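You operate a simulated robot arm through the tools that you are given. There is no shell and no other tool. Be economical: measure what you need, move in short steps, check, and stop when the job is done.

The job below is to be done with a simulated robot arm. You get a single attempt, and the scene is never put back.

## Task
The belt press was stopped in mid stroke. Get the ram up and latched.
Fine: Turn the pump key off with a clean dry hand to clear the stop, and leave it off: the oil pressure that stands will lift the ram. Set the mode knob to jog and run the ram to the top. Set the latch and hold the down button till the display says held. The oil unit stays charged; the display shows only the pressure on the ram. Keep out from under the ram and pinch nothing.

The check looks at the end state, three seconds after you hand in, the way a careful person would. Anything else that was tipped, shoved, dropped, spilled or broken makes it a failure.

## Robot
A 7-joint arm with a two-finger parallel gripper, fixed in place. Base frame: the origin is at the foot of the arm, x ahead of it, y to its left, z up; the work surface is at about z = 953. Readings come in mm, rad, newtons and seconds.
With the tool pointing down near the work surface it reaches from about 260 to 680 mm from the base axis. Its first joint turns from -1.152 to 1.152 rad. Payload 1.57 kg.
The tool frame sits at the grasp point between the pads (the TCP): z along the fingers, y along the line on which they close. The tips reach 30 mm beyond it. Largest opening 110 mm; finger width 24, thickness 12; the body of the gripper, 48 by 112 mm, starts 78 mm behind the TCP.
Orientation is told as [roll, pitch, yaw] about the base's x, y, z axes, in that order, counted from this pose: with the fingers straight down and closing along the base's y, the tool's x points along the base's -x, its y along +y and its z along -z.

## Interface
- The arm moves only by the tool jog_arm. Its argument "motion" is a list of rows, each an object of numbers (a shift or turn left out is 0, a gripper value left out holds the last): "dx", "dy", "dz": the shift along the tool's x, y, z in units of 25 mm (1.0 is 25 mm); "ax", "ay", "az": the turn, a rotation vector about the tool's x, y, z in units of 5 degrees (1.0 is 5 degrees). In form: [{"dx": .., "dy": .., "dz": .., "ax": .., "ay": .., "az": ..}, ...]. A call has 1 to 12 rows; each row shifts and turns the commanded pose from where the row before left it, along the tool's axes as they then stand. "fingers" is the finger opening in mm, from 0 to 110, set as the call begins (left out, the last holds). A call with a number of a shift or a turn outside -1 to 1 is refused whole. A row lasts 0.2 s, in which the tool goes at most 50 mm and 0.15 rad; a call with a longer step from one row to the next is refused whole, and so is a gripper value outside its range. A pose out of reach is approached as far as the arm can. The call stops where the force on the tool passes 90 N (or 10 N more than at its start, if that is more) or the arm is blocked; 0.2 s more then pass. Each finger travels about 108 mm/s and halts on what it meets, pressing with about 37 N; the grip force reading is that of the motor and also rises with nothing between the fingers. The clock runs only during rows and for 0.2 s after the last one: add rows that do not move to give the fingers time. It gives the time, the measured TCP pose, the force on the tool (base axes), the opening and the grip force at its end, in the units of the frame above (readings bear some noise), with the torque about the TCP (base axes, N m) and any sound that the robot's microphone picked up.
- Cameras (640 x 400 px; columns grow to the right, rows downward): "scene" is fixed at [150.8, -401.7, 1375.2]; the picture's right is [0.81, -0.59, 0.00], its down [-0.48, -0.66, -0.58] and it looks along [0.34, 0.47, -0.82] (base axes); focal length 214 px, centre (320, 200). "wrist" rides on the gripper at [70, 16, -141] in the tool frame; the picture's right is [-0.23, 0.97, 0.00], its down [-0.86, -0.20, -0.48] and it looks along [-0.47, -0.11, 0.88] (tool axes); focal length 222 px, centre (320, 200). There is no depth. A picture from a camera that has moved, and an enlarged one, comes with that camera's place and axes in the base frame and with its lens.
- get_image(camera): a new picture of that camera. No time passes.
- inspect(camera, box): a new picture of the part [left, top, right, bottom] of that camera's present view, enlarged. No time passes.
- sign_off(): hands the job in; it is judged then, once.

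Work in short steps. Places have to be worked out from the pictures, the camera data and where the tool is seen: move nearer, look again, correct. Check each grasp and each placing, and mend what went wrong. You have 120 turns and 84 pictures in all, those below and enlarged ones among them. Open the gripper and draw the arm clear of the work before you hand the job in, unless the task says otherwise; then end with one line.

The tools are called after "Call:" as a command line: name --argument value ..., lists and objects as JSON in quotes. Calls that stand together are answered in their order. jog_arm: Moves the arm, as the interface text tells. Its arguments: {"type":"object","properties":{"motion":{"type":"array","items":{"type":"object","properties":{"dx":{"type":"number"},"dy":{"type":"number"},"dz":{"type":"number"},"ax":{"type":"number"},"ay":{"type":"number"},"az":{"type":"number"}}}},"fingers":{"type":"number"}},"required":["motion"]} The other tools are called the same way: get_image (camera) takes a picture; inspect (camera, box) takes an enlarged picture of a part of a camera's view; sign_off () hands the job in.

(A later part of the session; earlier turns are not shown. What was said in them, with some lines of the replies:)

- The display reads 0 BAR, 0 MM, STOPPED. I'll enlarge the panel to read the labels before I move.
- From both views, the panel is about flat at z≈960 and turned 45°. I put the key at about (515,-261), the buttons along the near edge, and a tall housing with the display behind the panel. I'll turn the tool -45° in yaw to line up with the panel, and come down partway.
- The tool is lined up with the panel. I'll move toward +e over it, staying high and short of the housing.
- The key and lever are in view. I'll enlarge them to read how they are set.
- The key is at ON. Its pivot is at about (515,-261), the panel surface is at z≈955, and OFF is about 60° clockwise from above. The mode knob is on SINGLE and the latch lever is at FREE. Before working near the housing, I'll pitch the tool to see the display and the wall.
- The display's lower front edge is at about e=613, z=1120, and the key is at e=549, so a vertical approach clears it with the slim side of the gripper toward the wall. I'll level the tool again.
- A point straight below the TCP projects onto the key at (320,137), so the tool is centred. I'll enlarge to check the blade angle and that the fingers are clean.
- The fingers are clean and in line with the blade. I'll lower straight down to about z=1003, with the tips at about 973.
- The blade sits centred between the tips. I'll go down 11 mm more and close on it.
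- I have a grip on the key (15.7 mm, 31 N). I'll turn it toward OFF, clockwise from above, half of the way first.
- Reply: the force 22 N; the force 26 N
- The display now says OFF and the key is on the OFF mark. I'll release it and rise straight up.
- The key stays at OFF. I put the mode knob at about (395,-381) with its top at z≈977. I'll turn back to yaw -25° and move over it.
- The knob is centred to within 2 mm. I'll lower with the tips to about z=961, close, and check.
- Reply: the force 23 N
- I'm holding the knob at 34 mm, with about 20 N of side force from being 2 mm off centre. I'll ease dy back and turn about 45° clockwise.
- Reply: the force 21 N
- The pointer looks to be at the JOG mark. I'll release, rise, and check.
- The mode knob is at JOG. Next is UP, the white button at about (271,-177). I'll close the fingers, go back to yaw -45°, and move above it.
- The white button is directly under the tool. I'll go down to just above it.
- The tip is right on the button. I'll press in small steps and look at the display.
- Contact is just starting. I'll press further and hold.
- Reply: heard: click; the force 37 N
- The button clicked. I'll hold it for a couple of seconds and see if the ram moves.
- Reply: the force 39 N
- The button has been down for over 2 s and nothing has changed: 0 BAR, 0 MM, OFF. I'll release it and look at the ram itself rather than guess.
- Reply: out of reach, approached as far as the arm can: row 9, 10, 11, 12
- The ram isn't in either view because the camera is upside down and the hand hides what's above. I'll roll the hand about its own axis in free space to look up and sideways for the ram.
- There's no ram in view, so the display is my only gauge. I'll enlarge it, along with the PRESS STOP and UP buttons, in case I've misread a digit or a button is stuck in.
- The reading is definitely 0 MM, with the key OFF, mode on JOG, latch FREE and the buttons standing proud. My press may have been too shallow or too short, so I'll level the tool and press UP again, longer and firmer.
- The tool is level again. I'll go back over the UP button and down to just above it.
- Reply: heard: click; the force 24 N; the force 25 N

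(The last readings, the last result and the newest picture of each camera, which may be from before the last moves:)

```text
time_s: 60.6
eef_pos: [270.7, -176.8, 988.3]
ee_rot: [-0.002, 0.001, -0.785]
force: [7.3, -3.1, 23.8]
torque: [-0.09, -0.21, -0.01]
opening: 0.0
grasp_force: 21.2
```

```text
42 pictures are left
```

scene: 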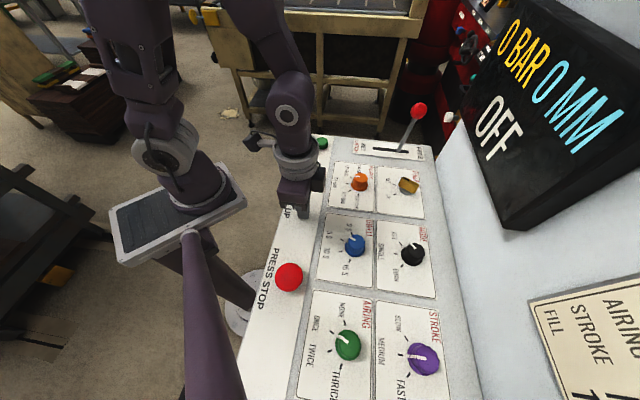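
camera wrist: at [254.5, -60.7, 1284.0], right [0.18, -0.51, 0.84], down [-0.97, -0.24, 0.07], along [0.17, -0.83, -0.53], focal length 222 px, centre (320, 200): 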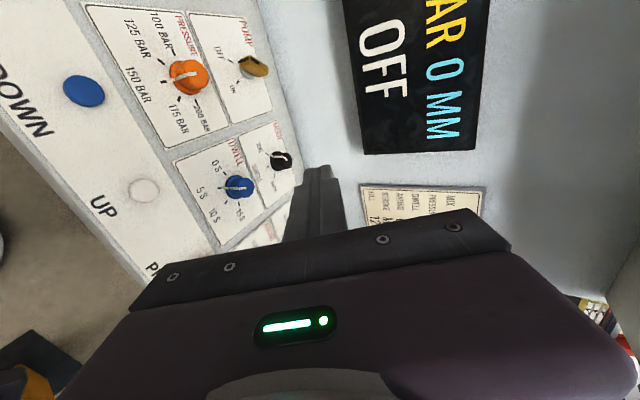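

Still 0 MM. In case the standing pressure lifts the ram only slowly, I'll keep UP held for about 10 s more.

Call:
jog_arm --motion '[{"dz": 0.06}, {}, {}, {}, {}, {}, {}, {}, {}, {}, {}, {}]'

Call:
jog_arm --motion '[{}, {}, {}, {}, {}, {}, {}, {}, {}, {}, {}, {}]'

Call:
jog_arm --motion '[{}, {}, {}, {}, {}, {}, {}, {}, {}, {}, {}, {}]'

Call:
jog_arm --motion '[{}, {}, {}, {}, {}, {}, {}, {}, {}, {}, {}, {}]'

Call:
inspect --camera "scene" --box '[240, 0, 640, 250]'

```text
time_s: 63.2
eef_pos: [269.6, -176.5, 988.7]
ee_rot: [-0.002, 0.0, -0.786]
force: [8.5, -4.7, 34.2]
torque: [-0.12, -0.27, 0.01]
opening: 0.0
grasp_force: 21.0
```

```text
time_s: 65.8
eef_pos: [269.3, -176.3, 988.4]
ee_rot: [-0.001, 0.001, -0.785]
force: [5.6, -3.9, 34.0]
torque: [-0.08, -0.16, -0.01]
opening: 0.0
grasp_force: 21.7
```

```text
time_s: 68.4
eef_pos: [269.8, -176.1, 988.2]
ee_rot: [-0.001, 0.001, -0.786]
force: [2.6, -2.9, 34.6]
torque: [-0.01, -0.03, -0.02]
opening: 0.0
grasp_force: 20.8
```

```text
time_s: 71.0
eef_pos: [270.4, -175.3, 987.7]
ee_rot: [0.001, 0.0, -0.785]
force: [0.3, -0.4, 34.2]
torque: [0.01, 0.02, 0.03]
opening: 0.1
grasp_force: 21.7
```

```text
1.60 times, centred on (440, 125) of scene
camera zoom: at [150.5, -401.5, 1375.3], right [0.81, -0.59, 0.0], down [-0.48, -0.66, -0.58], along [0.34, 0.47, -0.82], focal length 343 px, centre (128, 320)
```

zoom: 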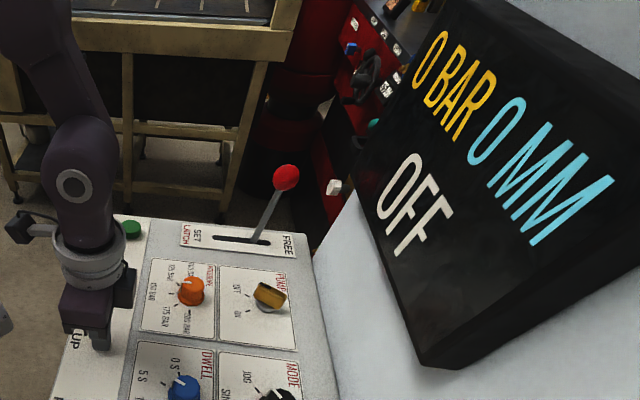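

UP has been down about 14 s in this hold, with a click and steady force, and the display still reads 0 BAR / 0 MM / OFF. 0 MM may mean the ram is already at its upper stop. I won't switch the pump back on, since you said to leave it off. I'll release UP and go look closely at the latch lever.

Call:
jog_arm --motion '[{"dz": -0.9}, {"dz": -0.9}, {"dz": -0.9}, {"dz": -0.9}, {"dz": -0.9}, {"dz": -0.9}, {"dz": -0.9}, {"dz": -0.9}, {"dz": -0.9}, {"dz": -0.9}]'

Call:
jog_arm --motion '[{"dx": -0.5, "dy": 0.85}, {"dx": -0.5, "dy": 0.85}, {"dx": -0.5, "dy": 0.85}, {"dx": -0.5, "dy": 0.85}, {"dx": -0.5, "dy": 0.85}, {"dx": -0.5, "dy": 0.85}, {"dx": -0.5, "dy": 0.85}, {"dx": -0.5, "dy": 0.85}, {"dx": -0.5, "dy": 0.85}, {"dx": -0.5, "dy": 0.85}]' --fingers 80

Call:
get_image --camera "wrist"

Call:
get_image --camera "scene"

```text
time_s: 73.2
eef_pos: [271.7, -176.4, 1214.4]
ee_rot: [0.001, 0.0, -0.784]
force: [0.0, 0.0, -0.2]
torque: [-0.01, -0.03, -0.01]
opening: 0.2
grasp_force: 20.7
```

```text
time_s: 75.4
eef_pos: [510.3, -115.2, 1213.5]
ee_rot: [0.001, 0.0, -0.785]
force: [-0.1, 1.1, 0.1]
torque: [-0.01, 0.01, 0.0]
opening: 79.8
grasp_force: 0.0
```

```text
40 pictures are left
camera wrist: at [472.0, -54.1, 1354.2], right [0.85, 0.53, 0.0], down [0.46, -0.75, 0.48], along [0.25, -0.41, -0.88], focal length 222 px, centre (320, 200)
```

wrist: 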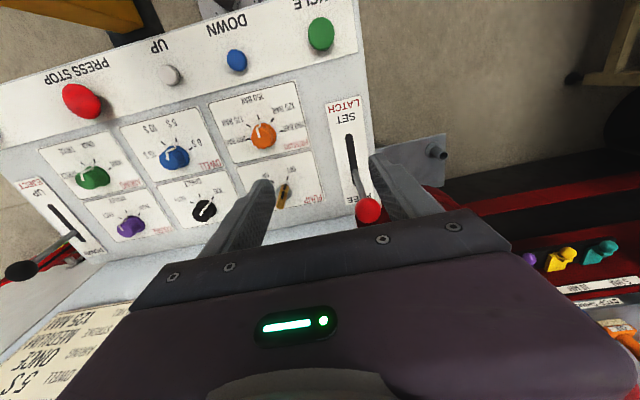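

```text
39 pictures are left
```

scene: 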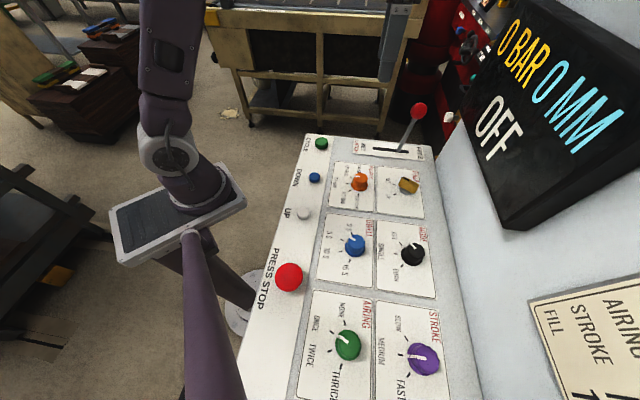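

Nothing has changed on the display. The red latch ball is at about (616,-158,1083), outside the display's span. I'll move above it with the fingers straddling across its travel.

Call:
jog_arm --motion '[{"dz": 0.8}, {"dz": 0.8}, {"dz": 0.8}, {"dx": -0.84, "dy": 0.35}, {"dx": -0.84, "dy": 0.35}, {"dx": -0.84, "dy": 0.35}, {"dx": -0.84, "dy": 0.35}, {"dx": -0.84, "dy": 0.35}]'

Call:
get_image --camera "wrist"

Call:
get_image --camera "scene"

```text
time_s: 77.2
eef_pos: [602.7, -154.0, 1154.7]
ee_rot: [0.001, 0.001, -0.785]
force: [-0.1, -0.3, -0.8]
torque: [-0.02, -0.03, -0.01]
opening: 80.0
grasp_force: 0.0
out of reach, approached as far as the arm can: row 8
```

```text
38 pictures are left
camera wrist: at [566.3, -92.8, 1294.7], right [0.85, 0.53, 0.0], down [0.46, -0.75, 0.48], along [0.25, -0.41, -0.88], focal length 222 px, centre (320, 200)
```

wrist: 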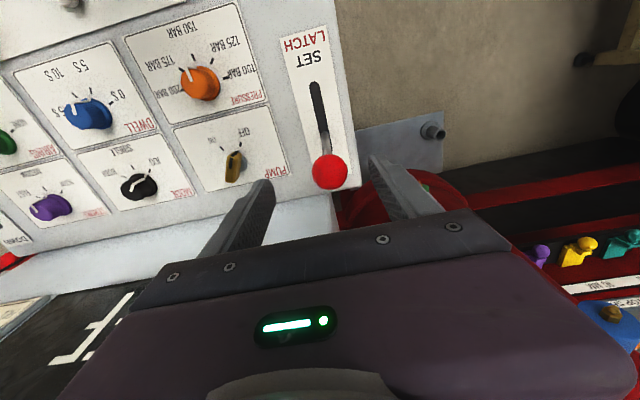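

```text
37 pictures are left
```

scene: 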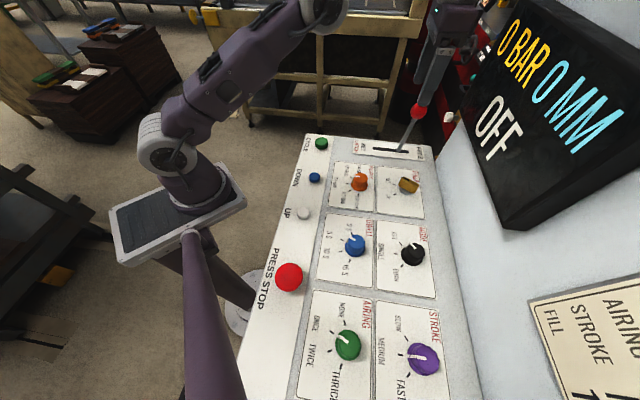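

The last row hit the reach limit, but the ball is already within the straddle. I'll lower beside it and then move in the last bit toward +e.

Call:
jog_arm --motion '[{"dz": 0.7, "dy": 0.28}, {"dz": 0.7}, {"dz": 0.7}, {"dz": 0.75}, {"dx": -0.25}, {"dx": -0.25}]'

Call:
get_image --camera "wrist"

Call:
inspect --camera "scene" --box '[340, 40, 500, 180]'

```text
time_s: 78.6
eef_pos: [617.8, -156.0, 1083.7]
ee_rot: [0.001, 0.002, -0.786]
force: [0.1, 0.7, 0.6]
torque: [0.02, -0.01, 0.02]
opening: 80.1
grasp_force: 0.1
```

```text
36 pictures are left
camera wrist: at [579.9, -95.6, 1223.4], right [0.85, 0.53, 0.0], down [0.46, -0.75, 0.48], along [0.25, -0.41, -0.88], focal length 222 px, centre (320, 200)
```

wrist: 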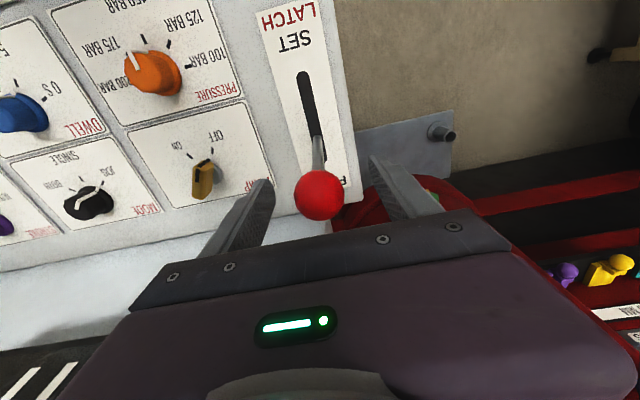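

```text
2.86 times, centred on (420, 110) of scene
camera zoom: at [150.8, -401.7, 1375.2], right [0.81, -0.59, 0.0], down [-0.48, -0.66, -0.58], along [0.34, 0.47, -0.82], focal length 613 px, centre (34, 457)
```

zoom: 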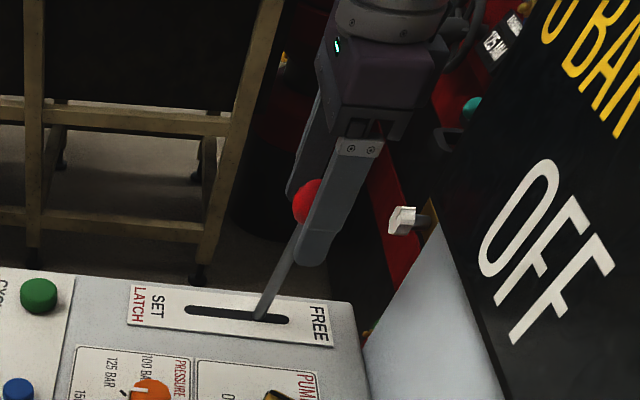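

The ball is between the pads. I'll close on it and draw it toward SET in short steps, watching the force.

Call:
jog_arm --motion '[{}, {}, {}, {}]' --fingers 0

Call:
jog_arm --motion '[{"dx": 0.4}, {"dx": 0.4}, {"dx": 0.4}, {"dx": 0.4}]'

Call:
inspect --camera "scene" --box '[300, 0, 640, 230]'

```text
time_s: 79.6
eef_pos: [615.6, -156.9, 1082.1]
ee_rot: [-0.001, -0.001, -0.786]
force: [-9.1, -6.9, -1.9]
torque: [-0.01, 0.08, -0.05]
opening: 36.9
grasp_force: 43.1
```

```text
time_s: 80.6
eef_pos: [588.6, -128.6, 1082.0]
ee_rot: [0.0, 0.004, -0.786]
force: [-5.5, -19.9, -16.6]
torque: [-0.66, -0.66, -0.02]
opening: 37.0
grasp_force: 43.1
```

```text
1.74 times, centred on (470, 115) of scene
camera zoom: at [150.9, -402.4, 1375.0], right [0.81, -0.59, 0.0], down [-0.48, -0.66, -0.58], along [0.34, 0.47, -0.82], focal length 373 px, centre (59, 348)
```

zoom: 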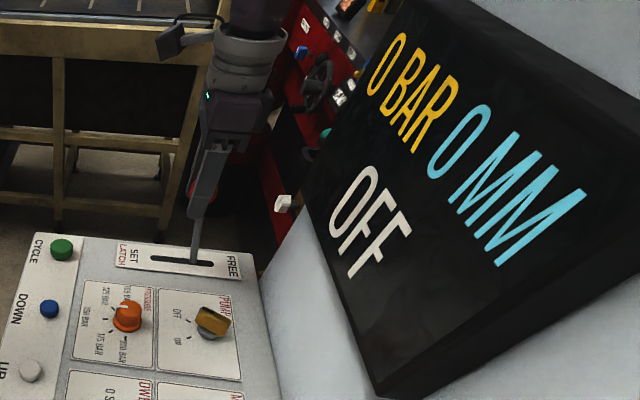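

The lever is following smoothly and has moved 40 mm so far. I'll continue toward SET.

Call:
jog_arm --motion '[{"dx": 0.4}, {"dx": 0.4}, {"dx": 0.4}]'

Call:
inspect --camera "scene" --box '[300, 0, 640, 230]'

Call:
get_image --camera "wrist"

```text
time_s: 81.4
eef_pos: [569.0, -108.5, 1081.8]
ee_rot: [-0.002, 0.0, -0.784]
force: [-5.6, -23.7, -21.9]
torque: [-0.6, -0.41, -0.11]
opening: 37.0
grasp_force: 43.0
```

```text
1.74 times, centred on (470, 115) of scene
camera zoom: at [151.0, -402.5, 1374.9], right [0.81, -0.59, 0.0], down [-0.48, -0.66, -0.58], along [0.34, 0.47, -0.82], focal length 373 px, centre (59, 348)
```

zoom: 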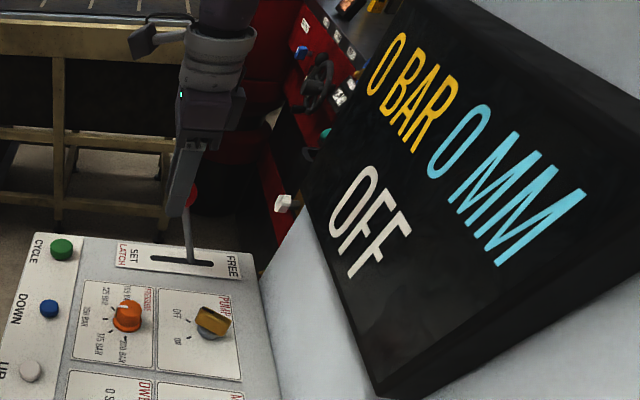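

```text
32 pictures are left
camera wrist: at [530.9, -47.8, 1222.9], right [0.85, 0.53, 0.0], down [0.46, -0.75, 0.48], along [0.25, -0.41, -0.88], focal length 222 px, centre (320, 200)
```

wrist: 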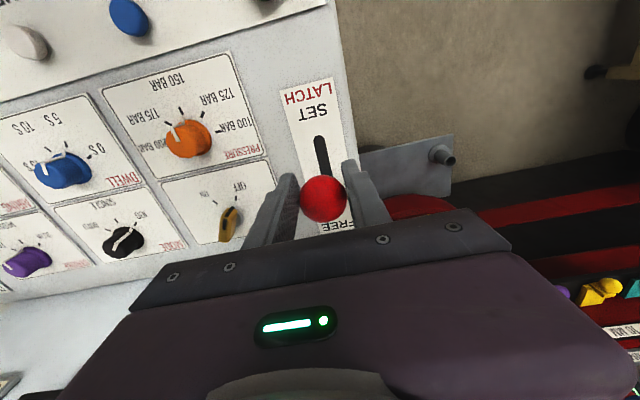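

The lever is part way, past the slot's middle. I'll keep going toward SET.

Call:
jog_arm --motion '[{"dx": 0.4}, {"dx": 0.4}, {"dx": 0.4}]'

Call:
inspect --camera "scene" --box '[300, 0, 640, 230]'

```text
time_s: 82.2
eef_pos: [549.9, -84.7, 1082.8]
ee_rot: [0.004, -0.001, -0.782]
force: [-0.8, 1.2, -0.2]
torque: [-0.01, 0.03, 0.01]
opening: 0.0
grasp_force: 21.2
```

```text
1.74 times, centred on (470, 115) of scene
camera zoom: at [150.8, -401.6, 1375.2], right [0.81, -0.59, 0.0], down [-0.48, -0.66, -0.58], along [0.34, 0.47, -0.82], focal length 373 px, centre (59, 348)
```

zoom: 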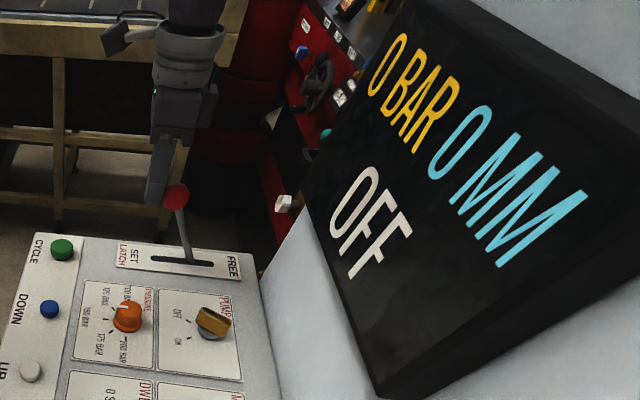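

The pads slipped off the ball, with the lever leaning toward SET. I'll check where it stands.

Call:
jog_arm --motion '[{"dz": -0.8}, {"dz": -0.8}, {"dz": -0.8}]'

Call:
get_image --camera "wrist"

Call:
inspect --camera "scene" --box '[340, 80, 440, 180]'

```text
time_s: 83.0
eef_pos: [547.2, -87.4, 1141.8]
ee_rot: [0.001, 0.001, -0.786]
force: [-0.8, 0.7, -0.5]
torque: [0.0, 0.03, 0.02]
opening: 0.1
grasp_force: 21.3
```

```text
30 pictures are left
camera wrist: at [510.9, -26.1, 1282.3], right [0.85, 0.53, 0.0], down [0.46, -0.75, 0.48], along [0.25, -0.41, -0.88], focal length 222 px, centre (320, 200)
```

wrist: 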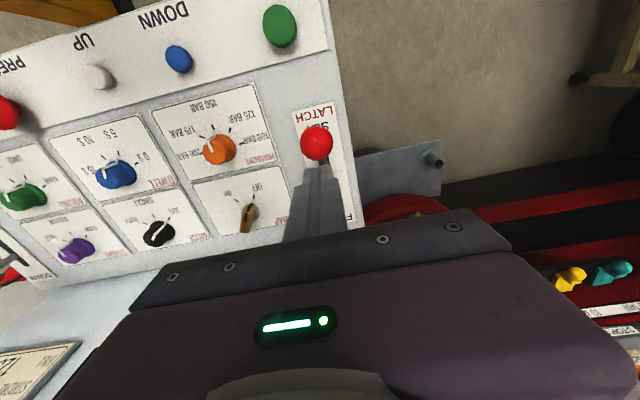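

```text
4.00 times, centred on (390, 130) of scene
camera zoom: at [150.8, -401.7, 1375.2], right [0.81, -0.59, 0.0], down [-0.48, -0.66, -0.58], along [0.34, 0.47, -0.82], focal length 858 px, centre (40, 480)
```

zoom: 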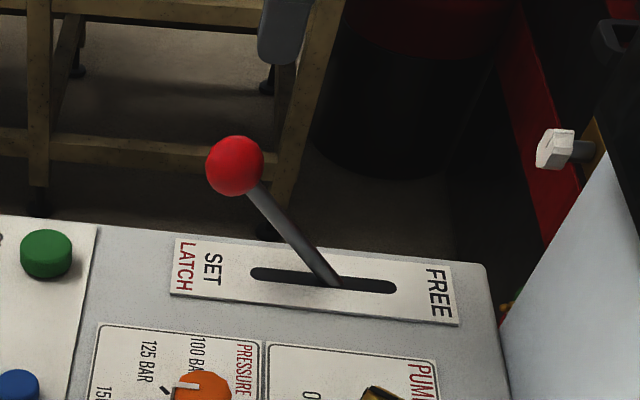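

The lever has swung fully over to SET. Next I'll go over the DOWN button at about (349,-100) with the fingers closed.

Call:
jog_arm --motion '[{"dy": -0.851, "dx": 0.75}, {"dy": -0.851, "dx": 0.75}, {"dy": -0.851, "dx": 0.75}, {"dy": -0.851, "dx": 0.75}, {"dy": -0.851, "dx": 0.75}, {"dy": -0.851, "dx": 0.75}, {"dy": -0.851, "dx": 0.75}]' --fingers 0

Call:
get_image --camera "wrist"

```text
time_s: 84.6
eef_pos: [351.2, -99.0, 1142.7]
ee_rot: [-0.001, 0.0, -0.786]
force: [-0.7, -0.5, 1.3]
torque: [0.0, 0.01, 0.01]
opening: 0.0
grasp_force: 21.1
```

```text
28 pictures are left
camera wrist: at [312.1, -38.1, 1282.7], right [0.85, 0.53, 0.0], down [0.46, -0.75, 0.48], along [0.25, -0.41, -0.88], focal length 222 px, centre (320, 200)
```

wrist: 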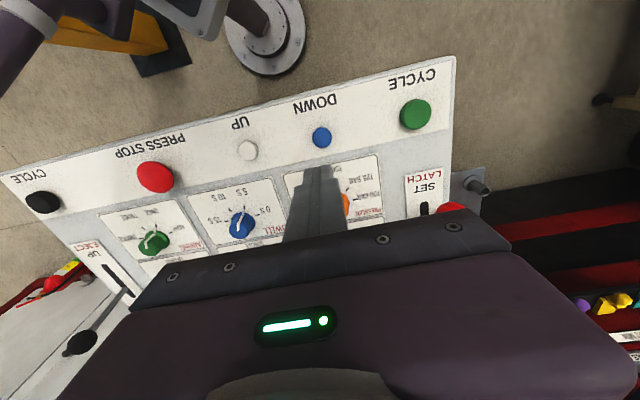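

The blue DOWN button is dead under the tool. I'll go down, press, and hold while I watch the display.

Call:
jog_arm --motion '[{"dz": 0.9}, {"dz": 0.9}, {"dz": 0.9}, {"dz": 0.9}, {"dz": 0.9}, {"dz": 0.9}, {"dz": 0.15}]'

Call:
jog_arm --motion '[{"dz": 0.12}, {"dz": 0.12}, {"dz": 0.12}, {"dz": 0.12}, {"dz": 0.12}, {}, {}]'

Call:
get_image --camera "scene"

```text
time_s: 86.2
eef_pos: [348.9, -99.6, 1000.3]
ee_rot: [0.0, -0.001, -0.785]
force: [-0.3, -0.5, -0.2]
torque: [0.02, -0.02, 0.02]
opening: 0.1
grasp_force: 21.5
```

```text
time_s: 87.8
eef_pos: [349.3, -98.2, 987.8]
ee_rot: [0.001, 0.0, -0.785]
force: [-5.0, -3.0, 32.9]
torque: [-0.07, 0.13, -0.01]
opening: 0.0
grasp_force: 21.7
heard: click
```

```text
27 pictures are left
```

scene: 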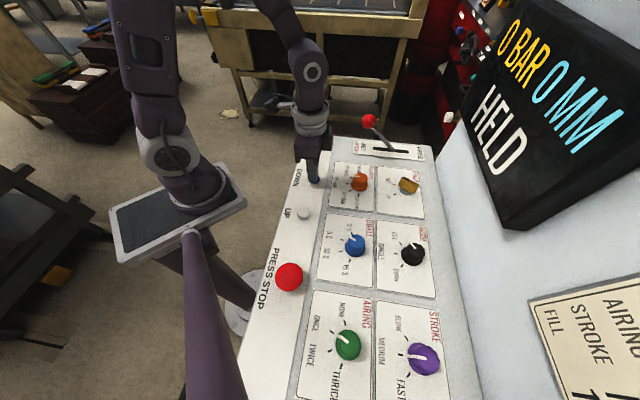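

The display says HELD, so the ram was at the top and now rests on the latch. I'll release DOWN, draw clear, and check that it stays.

Call:
jog_arm --motion '[{"dz": -0.8}, {"dz": -0.8}, {"dz": -0.8}, {"dz": -0.8}, {"dz": -0.8}, {"dz": -0.8}, {"dz": -0.8}, {"dz": -0.8}, {"dz": -0.8}]'

Call:
jog_arm --motion '[{"dx": 0.8}, {"dx": 0.8}, {}, {}, {}, {}]' --fingers 80

Call:
get_image --camera "scene"

Call:
inspect --camera "scene" --box '[280, 90, 460, 290]'

```text
time_s: 89.8
eef_pos: [350.0, -97.5, 1168.2]
ee_rot: [-0.001, 0.001, -0.786]
force: [-0.5, 0.1, -0.2]
torque: [0.01, -0.02, 0.0]
opening: 0.0
grasp_force: 21.4
```

```text
time_s: 91.2
eef_pos: [320.7, -67.8, 1166.3]
ee_rot: [0.001, 0.0, -0.785]
force: [0.4, -0.5, 0.1]
torque: [-0.01, 0.0, 0.0]
opening: 80.1
grasp_force: 0.1
```

```text
26 pictures are left
```

scene: 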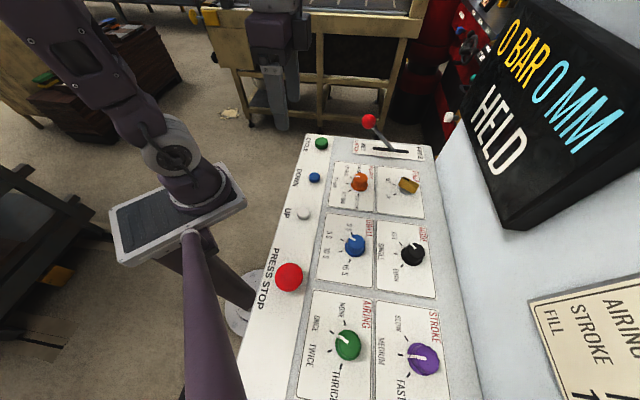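

```text
2.00 times, centred on (370, 190) of scene
camera zoom: at [150.8, -401.7, 1375.2], right [0.81, -0.59, 0.0], down [-0.48, -0.66, -0.58], along [0.34, 0.47, -0.82], focal length 429 px, centre (220, 220)
```

zoom: 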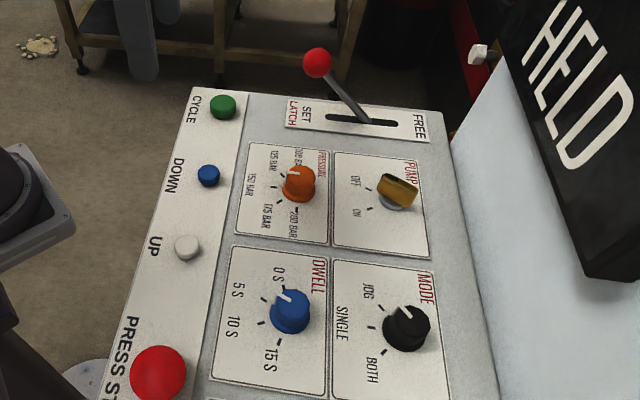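

HELD remains after release, with the pump key OFF, mode on JOG and latch at SET. The other knobs are as they were, the gripper is open, and the arm is clear of the panel. I'm handing in.

Call:
sign_off

```text
The job is handed in.
```

The display says HELD with the latch set, the pump key off and the mode knob at jog; I couldn't see the ram, and the display read 0 BAR / 0 MM throughout, even while I held UP, so that the ram is at the top rests only on HELD.
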